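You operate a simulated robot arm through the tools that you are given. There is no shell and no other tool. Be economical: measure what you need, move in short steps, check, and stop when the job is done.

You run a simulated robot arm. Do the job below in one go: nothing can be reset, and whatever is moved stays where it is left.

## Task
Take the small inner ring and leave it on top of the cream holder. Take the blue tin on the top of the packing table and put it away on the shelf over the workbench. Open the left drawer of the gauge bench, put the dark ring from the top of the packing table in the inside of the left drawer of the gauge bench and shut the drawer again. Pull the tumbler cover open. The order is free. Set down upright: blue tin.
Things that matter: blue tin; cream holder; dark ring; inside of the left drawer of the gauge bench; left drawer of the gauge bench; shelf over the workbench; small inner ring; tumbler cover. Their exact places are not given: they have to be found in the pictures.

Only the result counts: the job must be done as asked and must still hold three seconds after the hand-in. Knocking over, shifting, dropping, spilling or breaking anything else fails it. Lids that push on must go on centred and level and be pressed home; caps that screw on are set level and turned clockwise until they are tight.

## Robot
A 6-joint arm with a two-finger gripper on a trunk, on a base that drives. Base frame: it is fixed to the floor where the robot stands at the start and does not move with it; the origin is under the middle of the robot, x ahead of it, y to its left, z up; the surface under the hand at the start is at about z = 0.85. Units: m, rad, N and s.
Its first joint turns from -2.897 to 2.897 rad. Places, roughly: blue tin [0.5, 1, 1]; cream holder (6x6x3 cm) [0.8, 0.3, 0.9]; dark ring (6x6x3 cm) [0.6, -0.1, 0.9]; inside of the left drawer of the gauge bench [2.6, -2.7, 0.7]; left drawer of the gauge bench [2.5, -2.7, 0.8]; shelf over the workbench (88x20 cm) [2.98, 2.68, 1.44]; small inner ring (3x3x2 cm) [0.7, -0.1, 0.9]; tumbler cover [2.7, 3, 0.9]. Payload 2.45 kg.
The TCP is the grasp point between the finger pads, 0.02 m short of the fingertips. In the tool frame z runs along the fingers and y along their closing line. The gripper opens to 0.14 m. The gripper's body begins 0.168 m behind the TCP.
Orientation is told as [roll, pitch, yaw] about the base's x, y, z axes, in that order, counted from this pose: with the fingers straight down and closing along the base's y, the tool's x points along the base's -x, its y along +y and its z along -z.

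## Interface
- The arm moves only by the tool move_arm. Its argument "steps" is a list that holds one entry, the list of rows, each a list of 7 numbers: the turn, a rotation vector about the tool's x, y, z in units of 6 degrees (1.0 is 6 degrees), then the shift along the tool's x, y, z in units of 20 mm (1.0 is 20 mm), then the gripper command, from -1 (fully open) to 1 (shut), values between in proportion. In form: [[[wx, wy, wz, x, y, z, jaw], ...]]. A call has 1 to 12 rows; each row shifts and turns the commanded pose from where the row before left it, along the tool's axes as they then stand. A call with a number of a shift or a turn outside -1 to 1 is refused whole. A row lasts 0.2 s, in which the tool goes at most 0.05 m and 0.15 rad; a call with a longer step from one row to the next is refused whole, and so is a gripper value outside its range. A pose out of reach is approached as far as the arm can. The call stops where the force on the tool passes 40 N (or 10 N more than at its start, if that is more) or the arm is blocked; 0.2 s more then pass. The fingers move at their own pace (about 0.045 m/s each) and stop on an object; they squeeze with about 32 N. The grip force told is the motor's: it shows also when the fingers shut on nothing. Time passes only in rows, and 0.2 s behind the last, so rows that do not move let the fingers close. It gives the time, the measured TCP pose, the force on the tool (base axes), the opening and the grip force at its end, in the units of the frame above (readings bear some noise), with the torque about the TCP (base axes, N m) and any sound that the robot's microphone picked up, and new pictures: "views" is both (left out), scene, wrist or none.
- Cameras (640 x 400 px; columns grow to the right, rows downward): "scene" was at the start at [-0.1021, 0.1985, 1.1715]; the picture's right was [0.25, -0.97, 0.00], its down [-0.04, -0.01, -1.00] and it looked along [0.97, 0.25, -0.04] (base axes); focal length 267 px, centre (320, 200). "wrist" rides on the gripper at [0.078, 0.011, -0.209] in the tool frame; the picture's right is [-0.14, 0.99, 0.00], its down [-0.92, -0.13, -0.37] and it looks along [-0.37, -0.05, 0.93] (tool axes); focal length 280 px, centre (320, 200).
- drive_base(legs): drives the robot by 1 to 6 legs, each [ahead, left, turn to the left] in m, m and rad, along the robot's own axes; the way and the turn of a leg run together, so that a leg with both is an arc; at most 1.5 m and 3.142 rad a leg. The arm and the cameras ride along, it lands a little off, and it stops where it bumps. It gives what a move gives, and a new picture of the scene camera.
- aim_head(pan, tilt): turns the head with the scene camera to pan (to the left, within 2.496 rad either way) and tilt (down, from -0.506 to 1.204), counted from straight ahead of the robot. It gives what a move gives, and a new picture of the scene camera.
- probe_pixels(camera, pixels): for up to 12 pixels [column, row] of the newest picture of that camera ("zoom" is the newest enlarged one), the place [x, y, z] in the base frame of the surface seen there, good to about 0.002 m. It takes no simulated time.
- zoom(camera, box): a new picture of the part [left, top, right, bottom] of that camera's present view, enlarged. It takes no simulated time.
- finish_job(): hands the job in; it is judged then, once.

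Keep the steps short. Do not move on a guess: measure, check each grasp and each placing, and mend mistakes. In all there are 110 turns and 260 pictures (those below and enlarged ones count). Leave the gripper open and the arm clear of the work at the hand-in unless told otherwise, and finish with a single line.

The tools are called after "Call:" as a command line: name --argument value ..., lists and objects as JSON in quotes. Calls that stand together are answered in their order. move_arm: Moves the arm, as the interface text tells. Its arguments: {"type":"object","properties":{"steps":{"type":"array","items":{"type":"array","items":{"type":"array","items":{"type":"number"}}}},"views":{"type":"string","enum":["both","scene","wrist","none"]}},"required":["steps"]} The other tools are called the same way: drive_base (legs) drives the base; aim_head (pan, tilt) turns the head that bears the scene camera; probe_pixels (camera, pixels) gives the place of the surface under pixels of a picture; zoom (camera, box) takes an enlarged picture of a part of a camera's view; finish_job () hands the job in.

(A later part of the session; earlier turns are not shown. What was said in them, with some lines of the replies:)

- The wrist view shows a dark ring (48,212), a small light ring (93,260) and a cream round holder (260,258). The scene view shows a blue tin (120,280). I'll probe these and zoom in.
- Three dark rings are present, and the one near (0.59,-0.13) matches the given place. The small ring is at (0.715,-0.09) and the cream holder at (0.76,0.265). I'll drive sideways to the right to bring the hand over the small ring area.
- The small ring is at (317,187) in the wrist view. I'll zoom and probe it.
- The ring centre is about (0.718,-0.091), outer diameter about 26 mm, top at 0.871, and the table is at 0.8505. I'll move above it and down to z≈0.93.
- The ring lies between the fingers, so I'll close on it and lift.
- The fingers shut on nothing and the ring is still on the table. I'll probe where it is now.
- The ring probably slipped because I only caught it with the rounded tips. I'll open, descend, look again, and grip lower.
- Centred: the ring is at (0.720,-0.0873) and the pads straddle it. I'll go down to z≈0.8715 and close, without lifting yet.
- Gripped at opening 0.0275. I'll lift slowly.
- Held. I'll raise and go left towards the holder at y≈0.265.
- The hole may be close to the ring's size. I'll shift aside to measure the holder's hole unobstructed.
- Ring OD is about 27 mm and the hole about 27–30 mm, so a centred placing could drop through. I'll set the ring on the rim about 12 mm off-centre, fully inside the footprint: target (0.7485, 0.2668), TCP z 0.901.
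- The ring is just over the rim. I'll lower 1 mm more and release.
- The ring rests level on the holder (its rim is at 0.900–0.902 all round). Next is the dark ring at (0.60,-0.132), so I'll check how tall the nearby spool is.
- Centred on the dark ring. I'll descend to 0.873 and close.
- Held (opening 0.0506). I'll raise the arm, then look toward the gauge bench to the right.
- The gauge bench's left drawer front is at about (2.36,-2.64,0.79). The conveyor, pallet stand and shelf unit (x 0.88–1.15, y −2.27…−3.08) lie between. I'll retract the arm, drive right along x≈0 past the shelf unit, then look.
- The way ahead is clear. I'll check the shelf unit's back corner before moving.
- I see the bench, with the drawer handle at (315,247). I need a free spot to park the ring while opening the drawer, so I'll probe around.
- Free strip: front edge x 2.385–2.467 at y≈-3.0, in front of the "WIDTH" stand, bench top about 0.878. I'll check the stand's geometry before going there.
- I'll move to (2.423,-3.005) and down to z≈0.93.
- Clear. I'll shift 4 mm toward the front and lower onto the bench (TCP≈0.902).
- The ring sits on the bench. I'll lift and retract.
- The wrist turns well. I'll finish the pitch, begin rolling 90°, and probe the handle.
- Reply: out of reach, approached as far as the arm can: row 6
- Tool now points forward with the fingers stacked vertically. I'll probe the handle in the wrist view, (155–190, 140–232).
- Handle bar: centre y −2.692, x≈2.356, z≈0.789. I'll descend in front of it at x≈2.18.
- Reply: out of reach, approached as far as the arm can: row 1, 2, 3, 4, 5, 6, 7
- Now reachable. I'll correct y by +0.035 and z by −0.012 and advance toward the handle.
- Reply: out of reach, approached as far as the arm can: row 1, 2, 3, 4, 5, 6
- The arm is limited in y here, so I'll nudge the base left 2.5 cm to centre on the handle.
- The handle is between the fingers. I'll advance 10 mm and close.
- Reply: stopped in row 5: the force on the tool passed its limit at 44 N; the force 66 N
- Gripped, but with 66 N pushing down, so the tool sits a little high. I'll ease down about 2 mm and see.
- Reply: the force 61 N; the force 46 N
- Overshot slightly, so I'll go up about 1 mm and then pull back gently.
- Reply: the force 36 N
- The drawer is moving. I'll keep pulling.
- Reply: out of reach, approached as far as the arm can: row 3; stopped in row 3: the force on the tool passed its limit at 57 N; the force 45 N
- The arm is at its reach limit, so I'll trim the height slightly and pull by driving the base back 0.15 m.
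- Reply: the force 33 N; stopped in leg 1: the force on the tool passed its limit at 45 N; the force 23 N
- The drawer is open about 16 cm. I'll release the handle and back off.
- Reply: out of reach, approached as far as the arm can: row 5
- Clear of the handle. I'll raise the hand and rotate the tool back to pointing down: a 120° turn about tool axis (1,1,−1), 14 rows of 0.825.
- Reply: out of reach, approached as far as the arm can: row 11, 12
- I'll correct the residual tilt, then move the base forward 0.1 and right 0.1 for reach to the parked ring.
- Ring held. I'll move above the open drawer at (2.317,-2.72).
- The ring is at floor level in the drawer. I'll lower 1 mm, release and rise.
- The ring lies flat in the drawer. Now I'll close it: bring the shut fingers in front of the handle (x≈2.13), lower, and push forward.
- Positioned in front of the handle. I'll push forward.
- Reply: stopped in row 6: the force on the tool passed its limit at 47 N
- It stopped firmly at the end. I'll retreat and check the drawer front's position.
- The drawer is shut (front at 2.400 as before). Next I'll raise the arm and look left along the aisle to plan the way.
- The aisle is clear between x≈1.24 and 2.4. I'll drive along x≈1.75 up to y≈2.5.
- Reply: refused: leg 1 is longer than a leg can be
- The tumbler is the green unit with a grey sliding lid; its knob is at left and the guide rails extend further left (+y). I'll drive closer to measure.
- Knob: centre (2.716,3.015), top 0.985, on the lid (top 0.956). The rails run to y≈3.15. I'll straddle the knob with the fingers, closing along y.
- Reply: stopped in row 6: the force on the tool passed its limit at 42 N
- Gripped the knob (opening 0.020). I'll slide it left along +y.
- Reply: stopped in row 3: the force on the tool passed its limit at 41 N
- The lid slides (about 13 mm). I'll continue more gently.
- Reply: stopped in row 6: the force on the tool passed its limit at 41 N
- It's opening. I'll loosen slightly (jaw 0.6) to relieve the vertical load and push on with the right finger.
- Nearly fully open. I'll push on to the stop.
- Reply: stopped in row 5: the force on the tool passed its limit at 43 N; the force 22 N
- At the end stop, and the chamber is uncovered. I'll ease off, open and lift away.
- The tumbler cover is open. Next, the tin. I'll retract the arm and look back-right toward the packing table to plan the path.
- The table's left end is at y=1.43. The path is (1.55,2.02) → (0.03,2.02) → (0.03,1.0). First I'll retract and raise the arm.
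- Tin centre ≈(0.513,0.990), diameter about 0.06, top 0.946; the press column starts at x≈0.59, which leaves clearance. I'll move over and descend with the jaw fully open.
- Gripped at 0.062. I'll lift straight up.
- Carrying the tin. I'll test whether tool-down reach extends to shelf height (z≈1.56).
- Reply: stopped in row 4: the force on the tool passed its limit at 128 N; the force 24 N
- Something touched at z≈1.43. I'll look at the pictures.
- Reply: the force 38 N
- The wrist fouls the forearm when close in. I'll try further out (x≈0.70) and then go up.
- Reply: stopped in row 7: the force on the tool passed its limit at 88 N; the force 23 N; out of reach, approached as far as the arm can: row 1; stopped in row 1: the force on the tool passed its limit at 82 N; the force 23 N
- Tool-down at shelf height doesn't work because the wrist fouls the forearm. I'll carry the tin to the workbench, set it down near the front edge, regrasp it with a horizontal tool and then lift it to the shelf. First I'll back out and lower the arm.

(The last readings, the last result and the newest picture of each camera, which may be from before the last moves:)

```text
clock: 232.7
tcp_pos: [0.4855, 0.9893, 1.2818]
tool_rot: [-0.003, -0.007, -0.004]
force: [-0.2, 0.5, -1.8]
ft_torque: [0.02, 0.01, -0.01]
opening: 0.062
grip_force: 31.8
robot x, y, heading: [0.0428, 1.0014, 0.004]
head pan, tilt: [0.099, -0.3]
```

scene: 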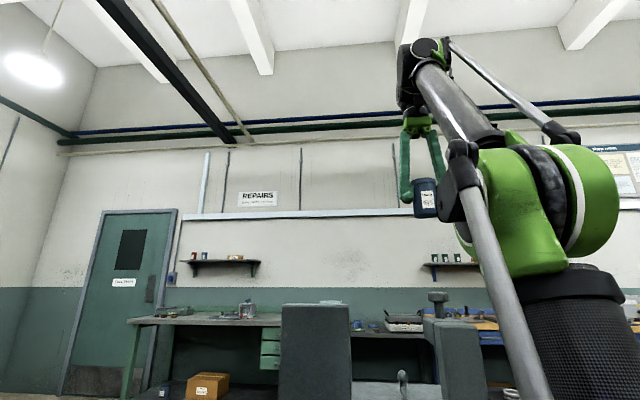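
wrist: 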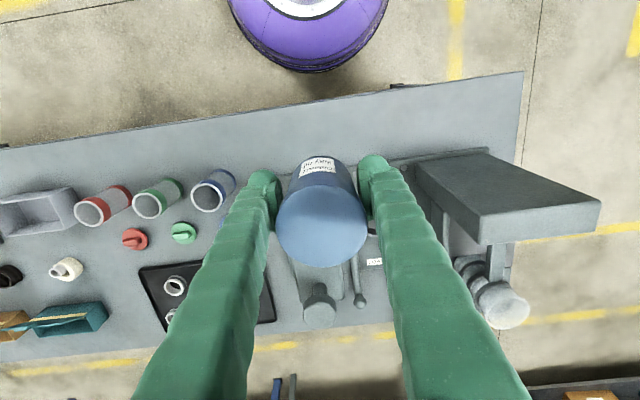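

Call:
drive_base --legs '[[0, 1.05, 0], [1.45, 0, 0], [0.25, 0.55, 0]]'

Call:
aim_head --pan -0.05 --tilt 0.2

```text
clock: 248.0
tcp_pos: [2.1727, 2.6384, 1.2823]
tool_rot: [-0.002, -0.008, 0.014]
force: [0.1, 0.7, -1.8]
ft_torque: [-0.01, 0.03, 0.03]
opening: 0.0621
grip_force: 32.7
robot x, y, heading: [1.732, 2.6465, 0.026]
head pan, tilt: [0.099, -0.3]
```

scene: 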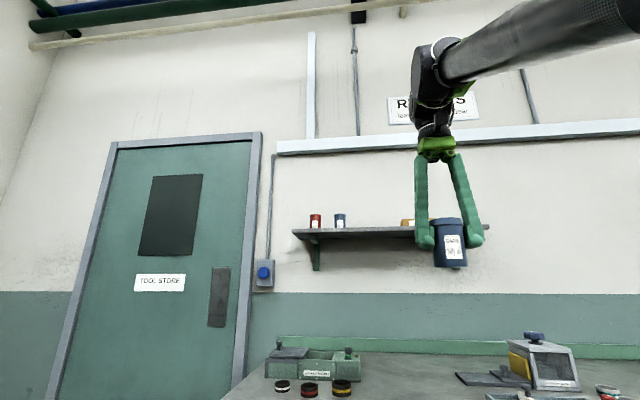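

```text
clock: 248.9
tcp_pos: [2.172, 2.638, 1.282]
tool_rot: [-0.004, -0.009, 0.016]
force: [0.3, 0.3, -2.7]
ft_torque: [0.03, 0.04, 0.0]
opening: 0.0617
grip_force: 32.0
robot x, y, heading: [1.7329, 2.648, 0.031]
head pan, tilt: [-0.051, 0.201]
```

scene: 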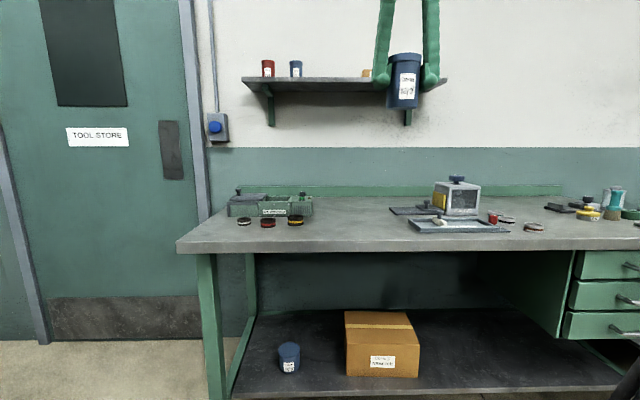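

Call:
probe_pixels --camera "scene" --pixels '[[350, 228], [350, 242], [375, 215], [315, 225], [405, 228], [330, 81], [366, 74], [301, 72], [330, 86], [245, 80], [300, 225], [345, 78]]'

Call:
zoom --camera "scene" --box '[230, 40, 470, 140]'

```text
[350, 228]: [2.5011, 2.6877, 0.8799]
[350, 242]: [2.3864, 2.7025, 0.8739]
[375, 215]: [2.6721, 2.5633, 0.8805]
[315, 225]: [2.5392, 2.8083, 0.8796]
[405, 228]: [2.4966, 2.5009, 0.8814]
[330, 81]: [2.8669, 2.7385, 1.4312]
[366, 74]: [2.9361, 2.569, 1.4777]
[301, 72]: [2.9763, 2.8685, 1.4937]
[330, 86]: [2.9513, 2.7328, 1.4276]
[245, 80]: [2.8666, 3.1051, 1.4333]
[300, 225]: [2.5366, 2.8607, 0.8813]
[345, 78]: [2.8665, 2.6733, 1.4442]
```

```text
2.67 times, centred on (350, 90) of scene
```

zoom: 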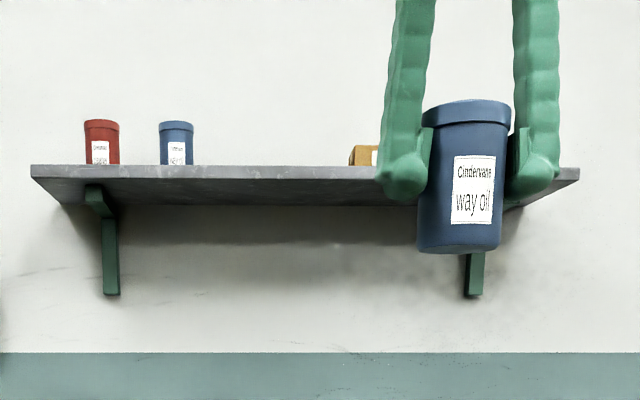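

Bench spot (2.445,2.64) is free, and the shelf has a free stretch y≈2.6–2.84 with top about 1.445. I'll lower the tin to the bench.

Call:
move_arm --steps '[[[0, 0, 0, -1, 0, 1, 1], [0, 0, 0, -1, 0, 1, 1], [0, 0, 0, -1, 0, 1, 1], [0, 0, 0, -1, 0, 1, 1], [0, 0, 0, -1, 0, 1, 1], [0, 0, 0, -1, 0, 1, 1], [0, 0, 0, -1, 0, 1, 1], [0, 0, 0, -1, 0, 1, 1], [0, 0, 0, -1, 0, 1, 1], [0, 0, 0, -1, 0, 1, 1], [0, 0, 0, -1, 0, 1, 1], [0, 0, 0, -1, 0, 1, 1]]]' --views "none"

Call:
move_arm --steps '[[[0, 0, 0, -0.9, 0, 1, 1], [0, 0, 0, -0.8, 0, 1, 1], [0, 0, 0, 0, 0, 1, 1], [0, 0, 0, 0, 0, 0.5, 1], [0, 0, 0, 0, 0, 0, 1]]]' --views "both"

```text
clock: 251.5
tcp_pos: [2.4137, 2.6405, 1.0427]
tool_rot: [-0.004, -0.01, 0.015]
force: [0.6, -0.1, -2.6]
ft_torque: [0.02, -0.04, -0.01]
opening: 0.0618
grip_force: 32.6
robot x, y, heading: [1.7321, 2.6474, 0.025]
head pan, tilt: [-0.051, 0.201]
```

```text
clock: 252.7
tcp_pos: [2.4488, 2.6399, 0.9742]
tool_rot: [-0.004, -0.008, 0.014]
force: [0.8, 0.2, -2.3]
ft_torque: [-0.02, 0.05, 0.01]
opening: 0.0619
grip_force: 31.8
robot x, y, heading: [1.7311, 2.6478, 0.025]
head pan, tilt: [-0.051, 0.201]
```

scene: 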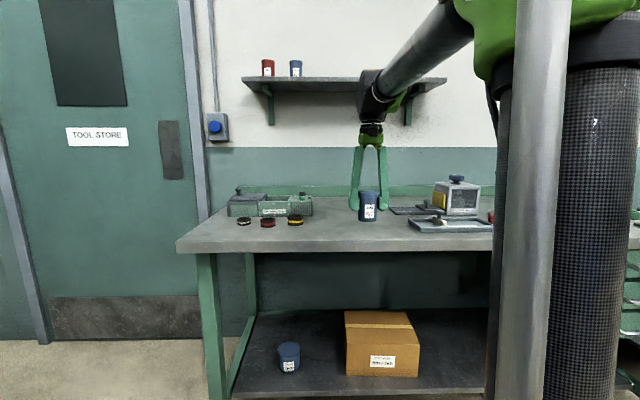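
wrist: 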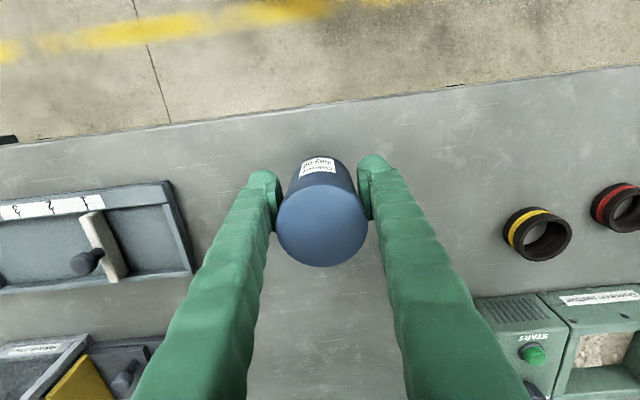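

Call:
move_arm --steps '[[[-0.04, 0.08, 0, 0, 0, 0.8, 1], [0, 0, 0, 0, 0, 0.6, 1], [0, 0, 0, 0, 0, 0.4, 1], [0, 0, 0, 0, 0, 0.2, 1], [0, 0, 0, 0, 0, 0.08, 1], [0, 0, 0, 0, 0, 0, 1]]]' --views "none"

```text
clock: 254.1
tcp_pos: [2.4483, 2.6396, 0.9333]
tool_rot: [0.0, 0.002, 0.014]
force: [-0.3, 0.7, 12.4]
ft_torque: [-0.3, -0.13, -0.01]
opening: 0.0622
grip_force: 31.6
robot x, y, heading: [1.73, 2.6461, 0.029]
head pan, tilt: [-0.051, 0.201]
```

Contact made. I'll release and rise clear.

Call:
move_arm --steps '[[[0, 0, 0, 0, 0, 0, 0], [0, 0, 0, 0, 0, 0, -0.3], [0, 0, 0, 0, 0, -0.6, -0.3], [0, 0, 0, 0, 0, -1, -0.3], [0, 0, 0, 0, 0, -1, -0.3], [0, 0, 0, 0, 0, -1, -0.3], [0, 0, 0, 0, 0, -1, -0.3], [0, 0, 0, 0, 0, -1, -0.3], [0, 0, 0, 0, 0, -1, -0.3], [0, 0, 0, 1, 0, 0, -0.3], [0, 0, 0, 1, 0, 0, -0.3], [0, 0, 0, 1, 0, 0, -0.3]]]' --views "wrist"

```text
clock: 256.7
tcp_pos: [2.3882, 2.6399, 1.0641]
tool_rot: [0.0, 0.0, 0.014]
force: [0.8, -0.3, -0.3]
ft_torque: [0.0, 0.02, -0.01]
opening: 0.091
grip_force: 0.0
robot x, y, heading: [1.7329, 2.6471, 0.024]
head pan, tilt: [-0.051, 0.201]
```

wrist: 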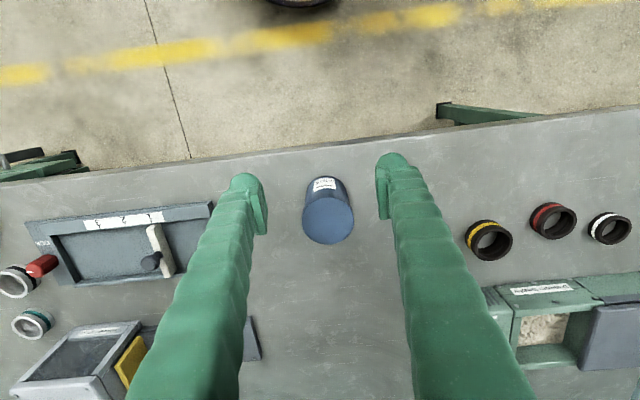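

The tin stands upright. I'll retract to x≈2.25 and pitch the tool to horizontal (15 × −6° about tool y).

Call:
move_arm --steps '[[[0, 0, 0, 1, 0, 0, -0.3], [0, 0, 0, 1, 0, 0, -0.3], [0, 0, 0, 1, 0, 0, -0.3], [0, 0, 0, 1, 0, 0, -0.3], [0, 0, 0, 1, 0, 0, -0.3], [0, 0, 0, 1, 0, 0, -0.3], [0, 0, 0, 1, 0, 0, -0.3], [0, -1, 0, 0, 0, 0, -0.3], [0, -1, 0, 0, 0, 0, -0.3], [0, -1, 0, 0, 0, 0, -0.3], [0, -1, 0, 0, 0, 0, -0.3], [0, -1, 0, 0, 0, 0, -0.3]]]' --views "none"

Call:
move_arm --steps '[[[0, -1, 0, 0, 0, 0, -0.3], [0, -1, 0, 0, 0, 0, -0.3], [0, -1, 0, 0, 0, 0, -0.3], [0, -1, 0, 0, 0, 0, -0.3], [0, -1, 0, 0, 0, 0, -0.3], [0, -1, 0, 0, 0, 0, -0.3], [0, -1, 0, 0, 0, 0, -0.3], [0, -1, 0, 0, 0, 0, -0.3], [0, -1, 0, 0, 0, 0, -0.3], [0, -1, 0, 0, 0, 0, -0.3], [0, 0, 0, 0, 0, 0, -0.3]]]' --views "both"

```text
clock: 259.3
tcp_pos: [2.2497, 2.6374, 1.065]
tool_rot: [0.001, -0.527, 0.014]
force: [0.2, -1.0, 0.5]
ft_torque: [0.01, -0.02, -0.04]
opening: 0.0913
grip_force: 0.1
robot x, y, heading: [1.7308, 2.6495, 0.025]
head pan, tilt: [-0.051, 0.201]
```

```text
clock: 261.7
tcp_pos: [2.2498, 2.638, 1.065]
tool_rot: [0.002, -1.547, 0.013]
force: [-0.6, -0.1, 0.2]
ft_torque: [0.02, -0.01, -0.01]
opening: 0.0908
grip_force: 0.1
robot x, y, heading: [1.73, 2.6481, 0.025]
head pan, tilt: [-0.051, 0.201]
```

scene: 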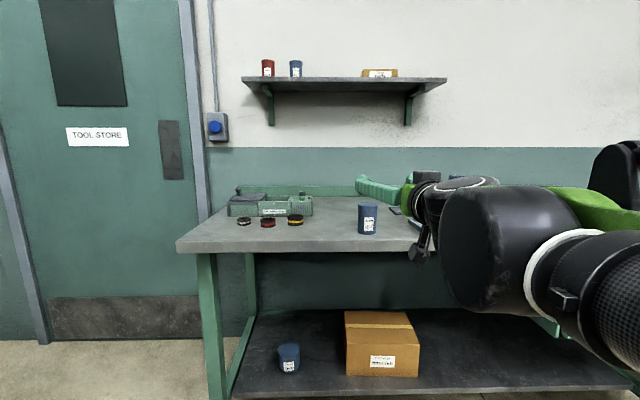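
wrist: 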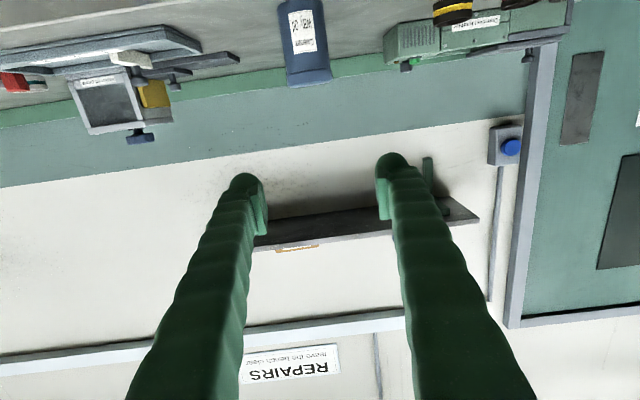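

Tool is horizontal. I'll lower to z≈0.935 and advance partly toward the tin.

Call:
move_arm --steps '[[[0, 0, 0, 1, 0, 0, -0.3], [0, 0, 0, 1, 0, 0, -0.3], [0, 0, 0, 1, 0, 0, -0.3], [0, 0, 0, 1, 0, 0, -0.3], [0, 0, 0, 1, 0, 0, -0.3], [0, 0, 0, 1, 0, 0, -0.3], [0, 0, 0, 0.5, 0, 0, -0.3], [0, 0, 0, 0, 0, 1, -0.3], [0, 0, 0, 0, 0, 1, -0.3], [0, 0, 0, 0, 0, 1, -0.3], [0, 0, 0, 0, 0, 1, -0.3], [0, 0, 0, 0, 0, 0, -0.3]]]' --views "both"

```text
clock: 264.3
tcp_pos: [2.3304, 2.6393, 0.9337]
tool_rot: [2.254, -1.572, -2.241]
force: [-0.5, 0.3, -0.9]
ft_torque: [0.02, 0.01, -0.02]
opening: 0.0909
grip_force: 0.0
robot x, y, heading: [1.7322, 2.6464, 0.026]
head pan, tilt: [-0.051, 0.201]
```

scene: 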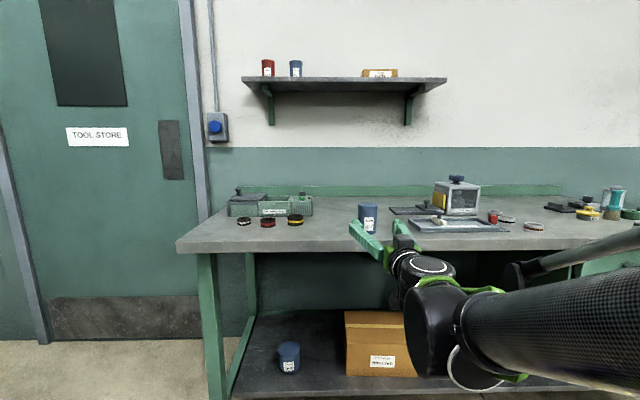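
wrist: 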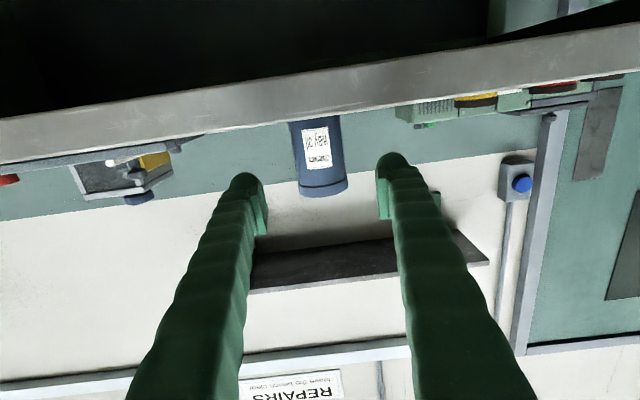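

Aligned. I'll advance onto the tin and close.

Call:
move_arm --steps '[[[0, 0, 0, 0, 0, 1, -0.3], [0, 0, 0, 0, 0, 1, -0.3], [0, 0, 0, 0, 0, 1, -0.3], [0, 0, 0, 0, 0, 1, -0.3], [0, 0, 0, 0, 0, 1, -0.3], [0, 0, 0, 0, 0, 0.85, -0.3], [0, 0, 0, 0, 0, 0, 0], [0, 0, 0, 0, 0, 0, 0.5], [0, 0, 0, 0, 0, 0, 1], [0, 0, 0, 0, 0, 0, 1]]]' --views "wrist"

```text
clock: 266.5
tcp_pos: [2.4467, 2.641, 0.9328]
tool_rot: [1.421, -1.571, -1.409]
force: [0.6, 0.1, 0.8]
ft_torque: [-0.01, -0.06, -0.01]
opening: 0.0584
grip_force: 32.4
robot x, y, heading: [1.7278, 2.6469, 0.026]
head pan, tilt: [-0.051, 0.201]
```

wrist: 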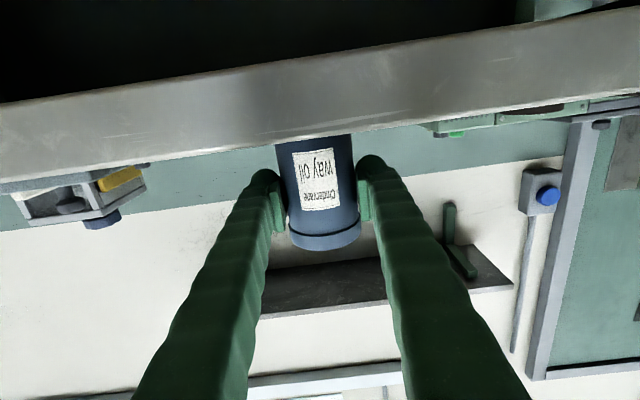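

Gripped (0.0584 on the body). I'll lift straight up in stages.

Call:
move_arm --steps '[[[0, 0, 0, -0.4, 0, 0, 1], [0, 0, 0, -0.7, 0, 0, 1], [0, 0, 0, -1, 0, 0, 1], [0, 0, 0, -1, 0, 0, 1], [0, 0, 0, -1, 0, 0, 1], [0, 0, 0, -1, 0, 0, 1], [0, 0, 0, -1, 0, 0, 1], [0, 0, 0, -1, 0, 0, 1], [0, 0, 0, -1, 0, 0, 1], [0, 0, 0, -1, 0, 0, 1], [0, 0, 0, -1, 0, 0, 1], [0, 0, 0, -1, 0, 0, 1]]]' --views "scene"

Call:
move_arm --steps '[[[0, 0, 0, -1, 0, 0, 1], [0, 0, 0, -1, 0, 0, 1], [0, 0, 0, -1, 0, 0, 1], [0, 0, 0, -1, 0, 0, 1], [0, 0, 0, -1, 0, 0, 1], [0, 0, 0, -1, 0, 0, 1], [0, 0, 0, -1, 0, 0, 1], [0, 0, 0, -1, 0, 0, 1], [0, 0, 0, -1, 0, 0, 1], [0, 0, 0, -1, 0, 0, 1], [0, 0, 0, -1, 0, 0, 1], [0, 0, 0, -1, 0, 0, 1]]]' --views "scene"

```text
clock: 269.1
tcp_pos: [2.4437, 2.6399, 1.1575]
tool_rot: [1.23, -1.57, -1.218]
force: [-0.5, -1.1, -2.2]
ft_torque: [0.0, 0.03, 0.0]
opening: 0.0583
grip_force: 32.4
robot x, y, heading: [1.7319, 2.6477, 0.028]
head pan, tilt: [-0.051, 0.201]
```

scene: 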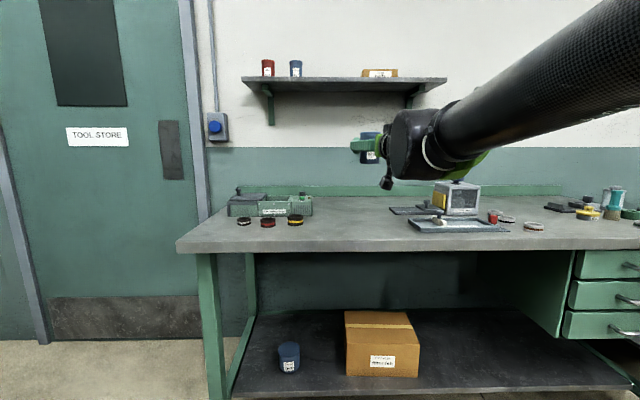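

```text
clock: 271.7
tcp_pos: [2.4459, 2.6403, 1.3971]
tool_rot: [1.437, -1.57, -1.421]
force: [0.6, -0.4, -2.3]
ft_torque: [0.03, 0.05, -0.02]
opening: 0.0582
grip_force: 32.0
robot x, y, heading: [1.733, 2.6474, 0.026]
head pan, tilt: [-0.051, 0.201]
```

scene: 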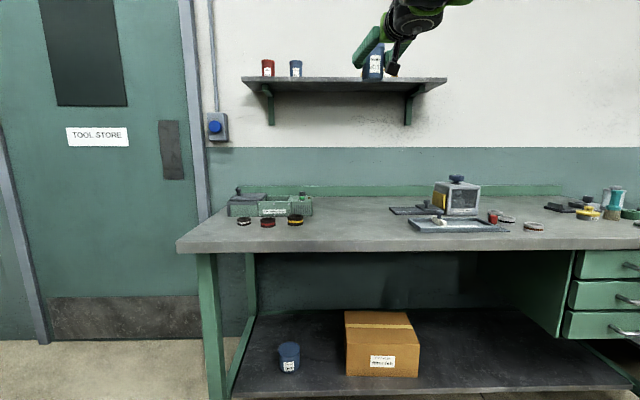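

Works well. I'll go on up to z≈1.54 and shift y to 2.715.

Call:
move_arm --steps '[[[0, 0, 0, -1, 0.6, 0, 1], [0, 0, 0, -1, 0.6, 0, 1], [0, 0, 0, -1, 0.6, 0, 1], [0, 0, 0, -1, 0.6, 0, 1], [0, 0, 0, -1, 0.6, 0, 1], [0, 0, 0, -1, 0.6, 0, 1], [0, 0, 0, -1, 0.2, 0, 1], [0, 0, 0, -0.2, 0, 0, 1], [0, 0, 0, 0, 0, 0, 1]]]' --views "none"

Call:
drive_base --legs '[[0.2, 0, -0.015]]'

Call:
aim_head --pan 0.1 --tilt -0.1

```text
clock: 273.7
tcp_pos: [2.4457, 2.7165, 1.5406]
tool_rot: [2.606, -1.574, -2.592]
force: [0.0, 0.5, -2.8]
ft_torque: [0.01, 0.02, -0.01]
opening: 0.0582
grip_force: 31.9
robot x, y, heading: [1.727, 2.642, 0.026]
head pan, tilt: [-0.051, 0.201]
```

```text
clock: 275.3
tcp_pos: [2.6476, 2.7124, 1.5415]
tool_rot: [2.344, -1.571, -2.34]
force: [-0.4, -0.3, -2.6]
ft_torque: [0.04, 0.01, 0.01]
opening: 0.0581
grip_force: 32.2
robot x, y, heading: [1.9339, 2.6477, 0.013]
head pan, tilt: [-0.051, 0.201]
```

scene: 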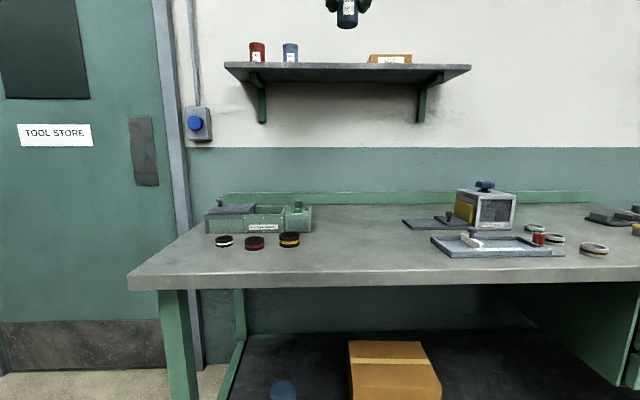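

```text
clock: 276.1
tcp_pos: [2.6463, 2.7131, 1.5398]
tool_rot: [2.46, -1.57, -2.459]
force: [0.2, 0.2, -1.9]
ft_torque: [0.02, 0.01, 0.0]
opening: 0.0583
grip_force: 31.8
robot x, y, heading: [1.935, 2.6498, 0.015]
head pan, tilt: [0.099, -0.099]
```

scene: 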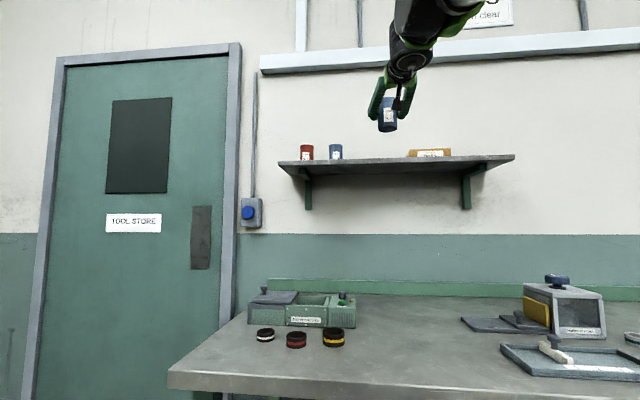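

Call:
probe_pixels --camera "scene" --pixels '[[375, 160], [375, 164], [343, 152], [409, 154], [336, 158], [425, 157], [300, 160], [306, 157], [388, 125], [388, 131]]'

Call:
zoom --camera "scene" --box '[270, 60, 530, 200]'

Call:
move_arm --steps '[[[0, 0, 0, 0, 0, 1, 1], [0, 0, 0, 0, 0, 1, 1], [0, 0, 0, 0, 0, 1, 1], [0, 0, 0, 0, 0, 1, 1], [0, 0, 0, 0, 0, 1, 1]]]' --views "wrist"

```text
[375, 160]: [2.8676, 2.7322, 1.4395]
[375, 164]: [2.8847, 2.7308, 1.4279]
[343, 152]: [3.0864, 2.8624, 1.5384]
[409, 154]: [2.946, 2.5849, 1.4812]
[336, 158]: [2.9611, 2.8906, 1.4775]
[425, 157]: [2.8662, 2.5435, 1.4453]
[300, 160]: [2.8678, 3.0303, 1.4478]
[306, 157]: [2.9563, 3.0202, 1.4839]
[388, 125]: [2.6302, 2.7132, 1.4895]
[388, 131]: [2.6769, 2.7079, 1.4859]
```

```text
2.46 times, centred on (400, 130) of scene
```

zoom: 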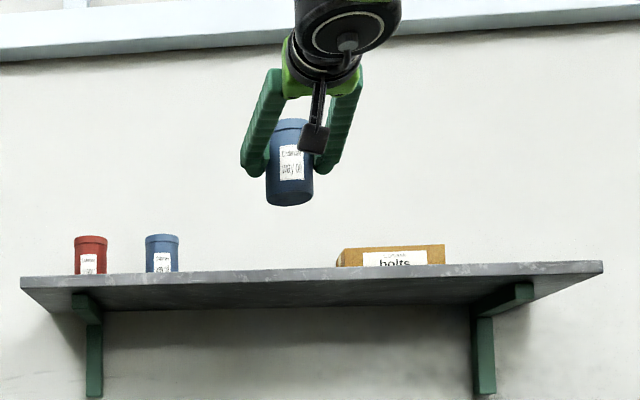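

```text
clock: 277.3
tcp_pos: [2.7461, 2.7145, 1.5412]
tool_rot: [2.649, -1.57, -2.647]
force: [-0.9, -0.6, -2.5]
ft_torque: [-0.01, 0.03, 0.0]
opening: 0.0583
grip_force: 32.2
robot x, y, heading: [1.9262, 2.6497, 0.015]
head pan, tilt: [0.099, -0.099]
```

wrist: 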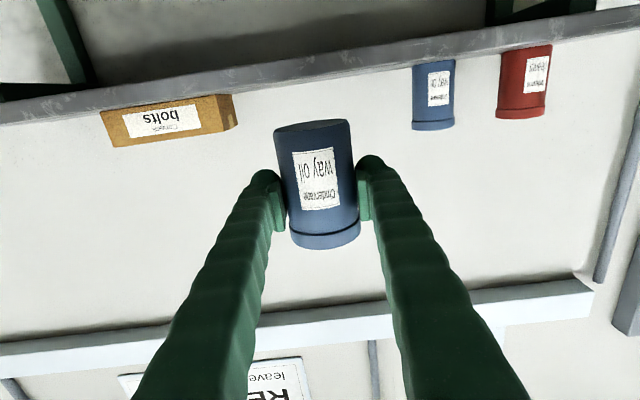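

Clear gap: bolts box edge y≈2.585, blue tin edge about 2.862. I'll advance to x≈2.95 at y≈2.72.

Call:
move_arm --steps '[[[0, 0, 0, 0, 0.3, 1, 1], [0, 0, 0, 0, 0, 1, 1], [0, 0, 0, 0, 0, 1, 1], [0, 0, 0, 0, 0, 1, 1], [0, 0, 0, 0, 0, 1, 1], [0, 0, 0, 0, 0, 1, 1], [0, 0, 0, 0, 0, 1, 1], [0, 0, 0, 0, 0, 1, 1], [0, 0, 0, 0, 0, 1, 1], [0, 0, 0, 0, 0, 1, 1], [0, 0, 0, 0, 0, 0, 1]]]' --views "both"

```text
clock: 279.7
tcp_pos: [2.9475, 2.7186, 1.538]
tool_rot: [2.171, -1.57, -2.17]
force: [0.8, -0.3, -1.5]
ft_torque: [0.04, 0.06, 0.0]
opening: 0.0581
grip_force: 31.6
robot x, y, heading: [1.9361, 2.6496, 0.013]
head pan, tilt: [0.099, -0.099]
```

scene: 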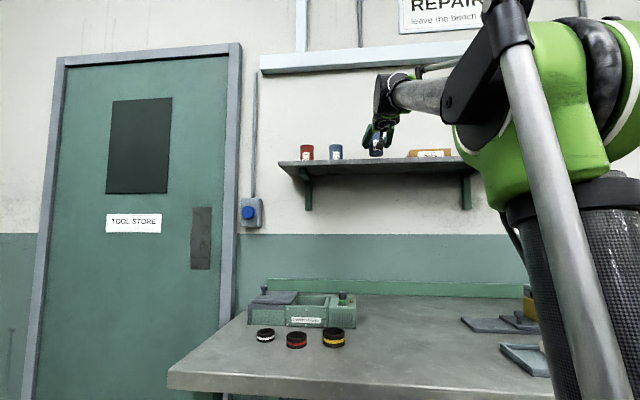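
wrist: 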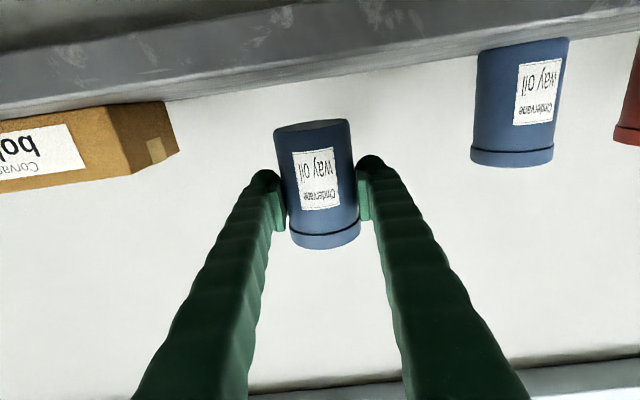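

Centred in the gap. I'll lower onto the shelf gently.

Call:
move_arm --steps '[[[0, 0, 0, 0.8, 0, 0, 1], [0, 0, 0, 0.5, 0, 0, 1], [0, 0, 0, 0.25, 0, 0, 1], [0, 0, 0, 0.15, 0, 0, 1], [0, 0, 0, 0.08, 0, 0, 1], [0, 0, 0, 0, 0, 0, 1]]]' --views "wrist"

```text
clock: 281.1
tcp_pos: [2.9475, 2.7201, 1.5051]
tool_rot: [2.039, -1.571, -2.039]
force: [-1.0, -0.2, -2.7]
ft_torque: [-0.02, -0.03, -0.01]
opening: 0.058
grip_force: 31.5
robot x, y, heading: [1.9347, 2.6486, 0.011]
head pan, tilt: [0.099, -0.099]
```

wrist: 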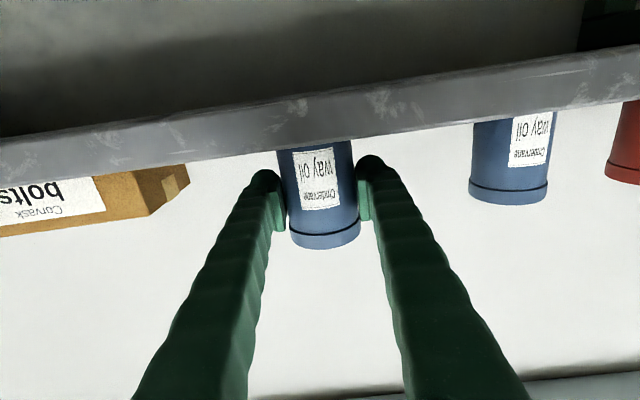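

Call:
move_arm --steps '[[[0, 0, 0, 0.1, 0, 0, 1], [0, 0, 0, 0.08, 0, 0, 1], [0, 0, 0, 0.06, 0, 0, 1], [0, 0, 0, 0, 0, 0, 1]]]' --views "none"

```text
clock: 282.1
tcp_pos: [2.9447, 2.719, 1.5021]
tool_rot: [3.029, -1.57, -3.025]
force: [-0.1, 1.1, 27.0]
ft_torque: [-0.02, -0.24, 0.03]
opening: 0.0578
grip_force: 32.0
robot x, y, heading: [1.9335, 2.6504, 0.012]
head pan, tilt: [0.099, -0.099]
```

Contact (27 N). I'll ease slightly, release and pull straight back.

Call:
move_arm --steps '[[[0, 0, 0, -0.04, 0, 0, 1], [0, 0, 0, 0, 0, 0, 0.1], [0, 0, 0, 0, 0, 0, -0.2], [0, 0, 0, 0, 0, 0, -0.3], [0, 0, 0, 0, 0, -0.6, -0.3], [0, 0, 0, 0, 0, -1, -0.3], [0, 0, 0, 0, 0, -1, -0.3], [0, 0, 0, 0, 0, -1, -0.3], [0, 0, 0, 0, 0, -1, -0.3], [0, 0, 0, 0, 0, -1, -0.3], [0, 0, 0, 0, 0, -1, -0.3], [0, 0, 0, 0, 0, -1, -0.3]]]' --views "both"

```text
clock: 284.7
tcp_pos: [2.7942, 2.7188, 1.4992]
tool_rot: [2.238, -1.571, -2.233]
force: [0.3, 0.8, -0.1]
ft_torque: [-0.01, -0.01, 0.02]
opening: 0.0911
grip_force: 0.0
robot x, y, heading: [1.9309, 2.6497, 0.012]
head pan, tilt: [0.099, -0.099]
```

scene: 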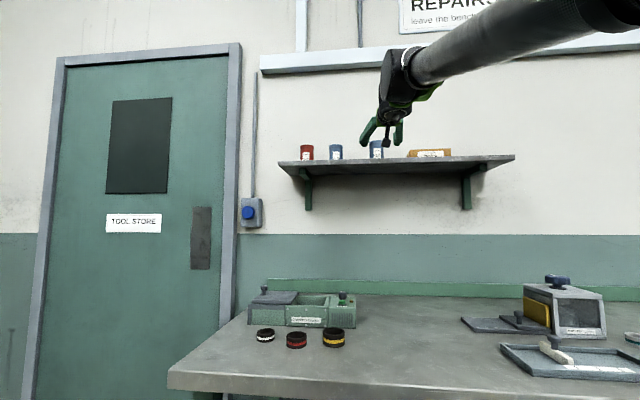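
wrist: 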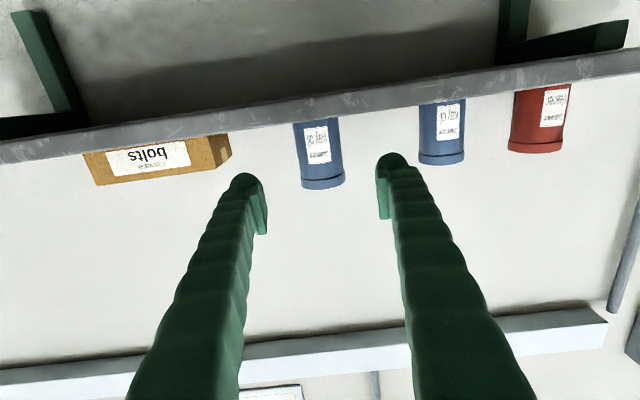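

The tin stands upright on the shelf. I'll back the arm off further, open it fully, and take a last look at the tumbler and shelf.

Call:
move_arm --steps '[[[0, 0, 0, 0, 0, -1, -0.5], [0, 0, 0, 0, 0, -1, -0.5], [0, 0, 0, 0, 0, -1, -1], [0, 0, 0, 0, 0, -1, -1], [0, 0, 0, 0, 0, -1, -1], [0, 0, 0, 0, 0, -1, -1], [0, 0, 0, 0, 0, -1, -1], [0, 0, 0, 0, 0, -1, -1], [0, 0, 0, 0, 0, 0, -1]]]' --views "none"

Call:
zoom --camera "scene" --box '[230, 130, 530, 360]'

```text
clock: 286.7
tcp_pos: [2.6339, 2.7163, 1.5001]
tool_rot: [2.644, -1.569, -2.641]
force: [-0.7, -1.0, 0.7]
ft_torque: [-0.02, 0.04, -0.01]
opening: 0.14
grip_force: 0.1
robot x, y, heading: [1.9335, 2.647, 0.015]
head pan, tilt: [0.099, -0.099]
```

```text
1.74 times, centred on (380, 245) of scene
```

zoom: 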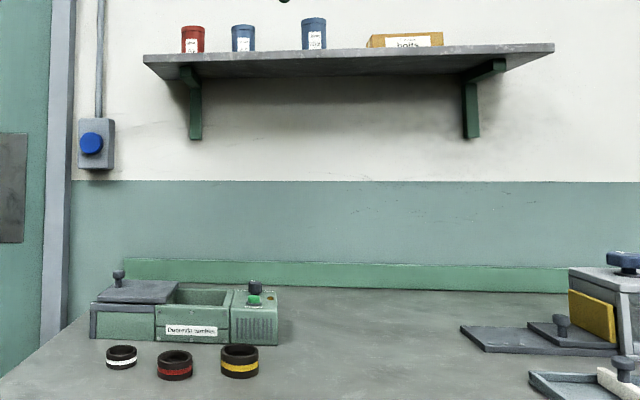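

The tin is upright on the shelf, the tumbler cover is open, the dark ring is in the shut drawer, and the small ring is on the cream holder. I'll hand in.

Call:
finish_job

```text
The job is handed in.
```

I handed the job in with all four parts done: the small inner ring is on the cream holder (set off-centre so it can't drop through the hole), the blue tin stands upright on the shelf, the dark ring is in the shut left drawer, and the tumbler cover is open.
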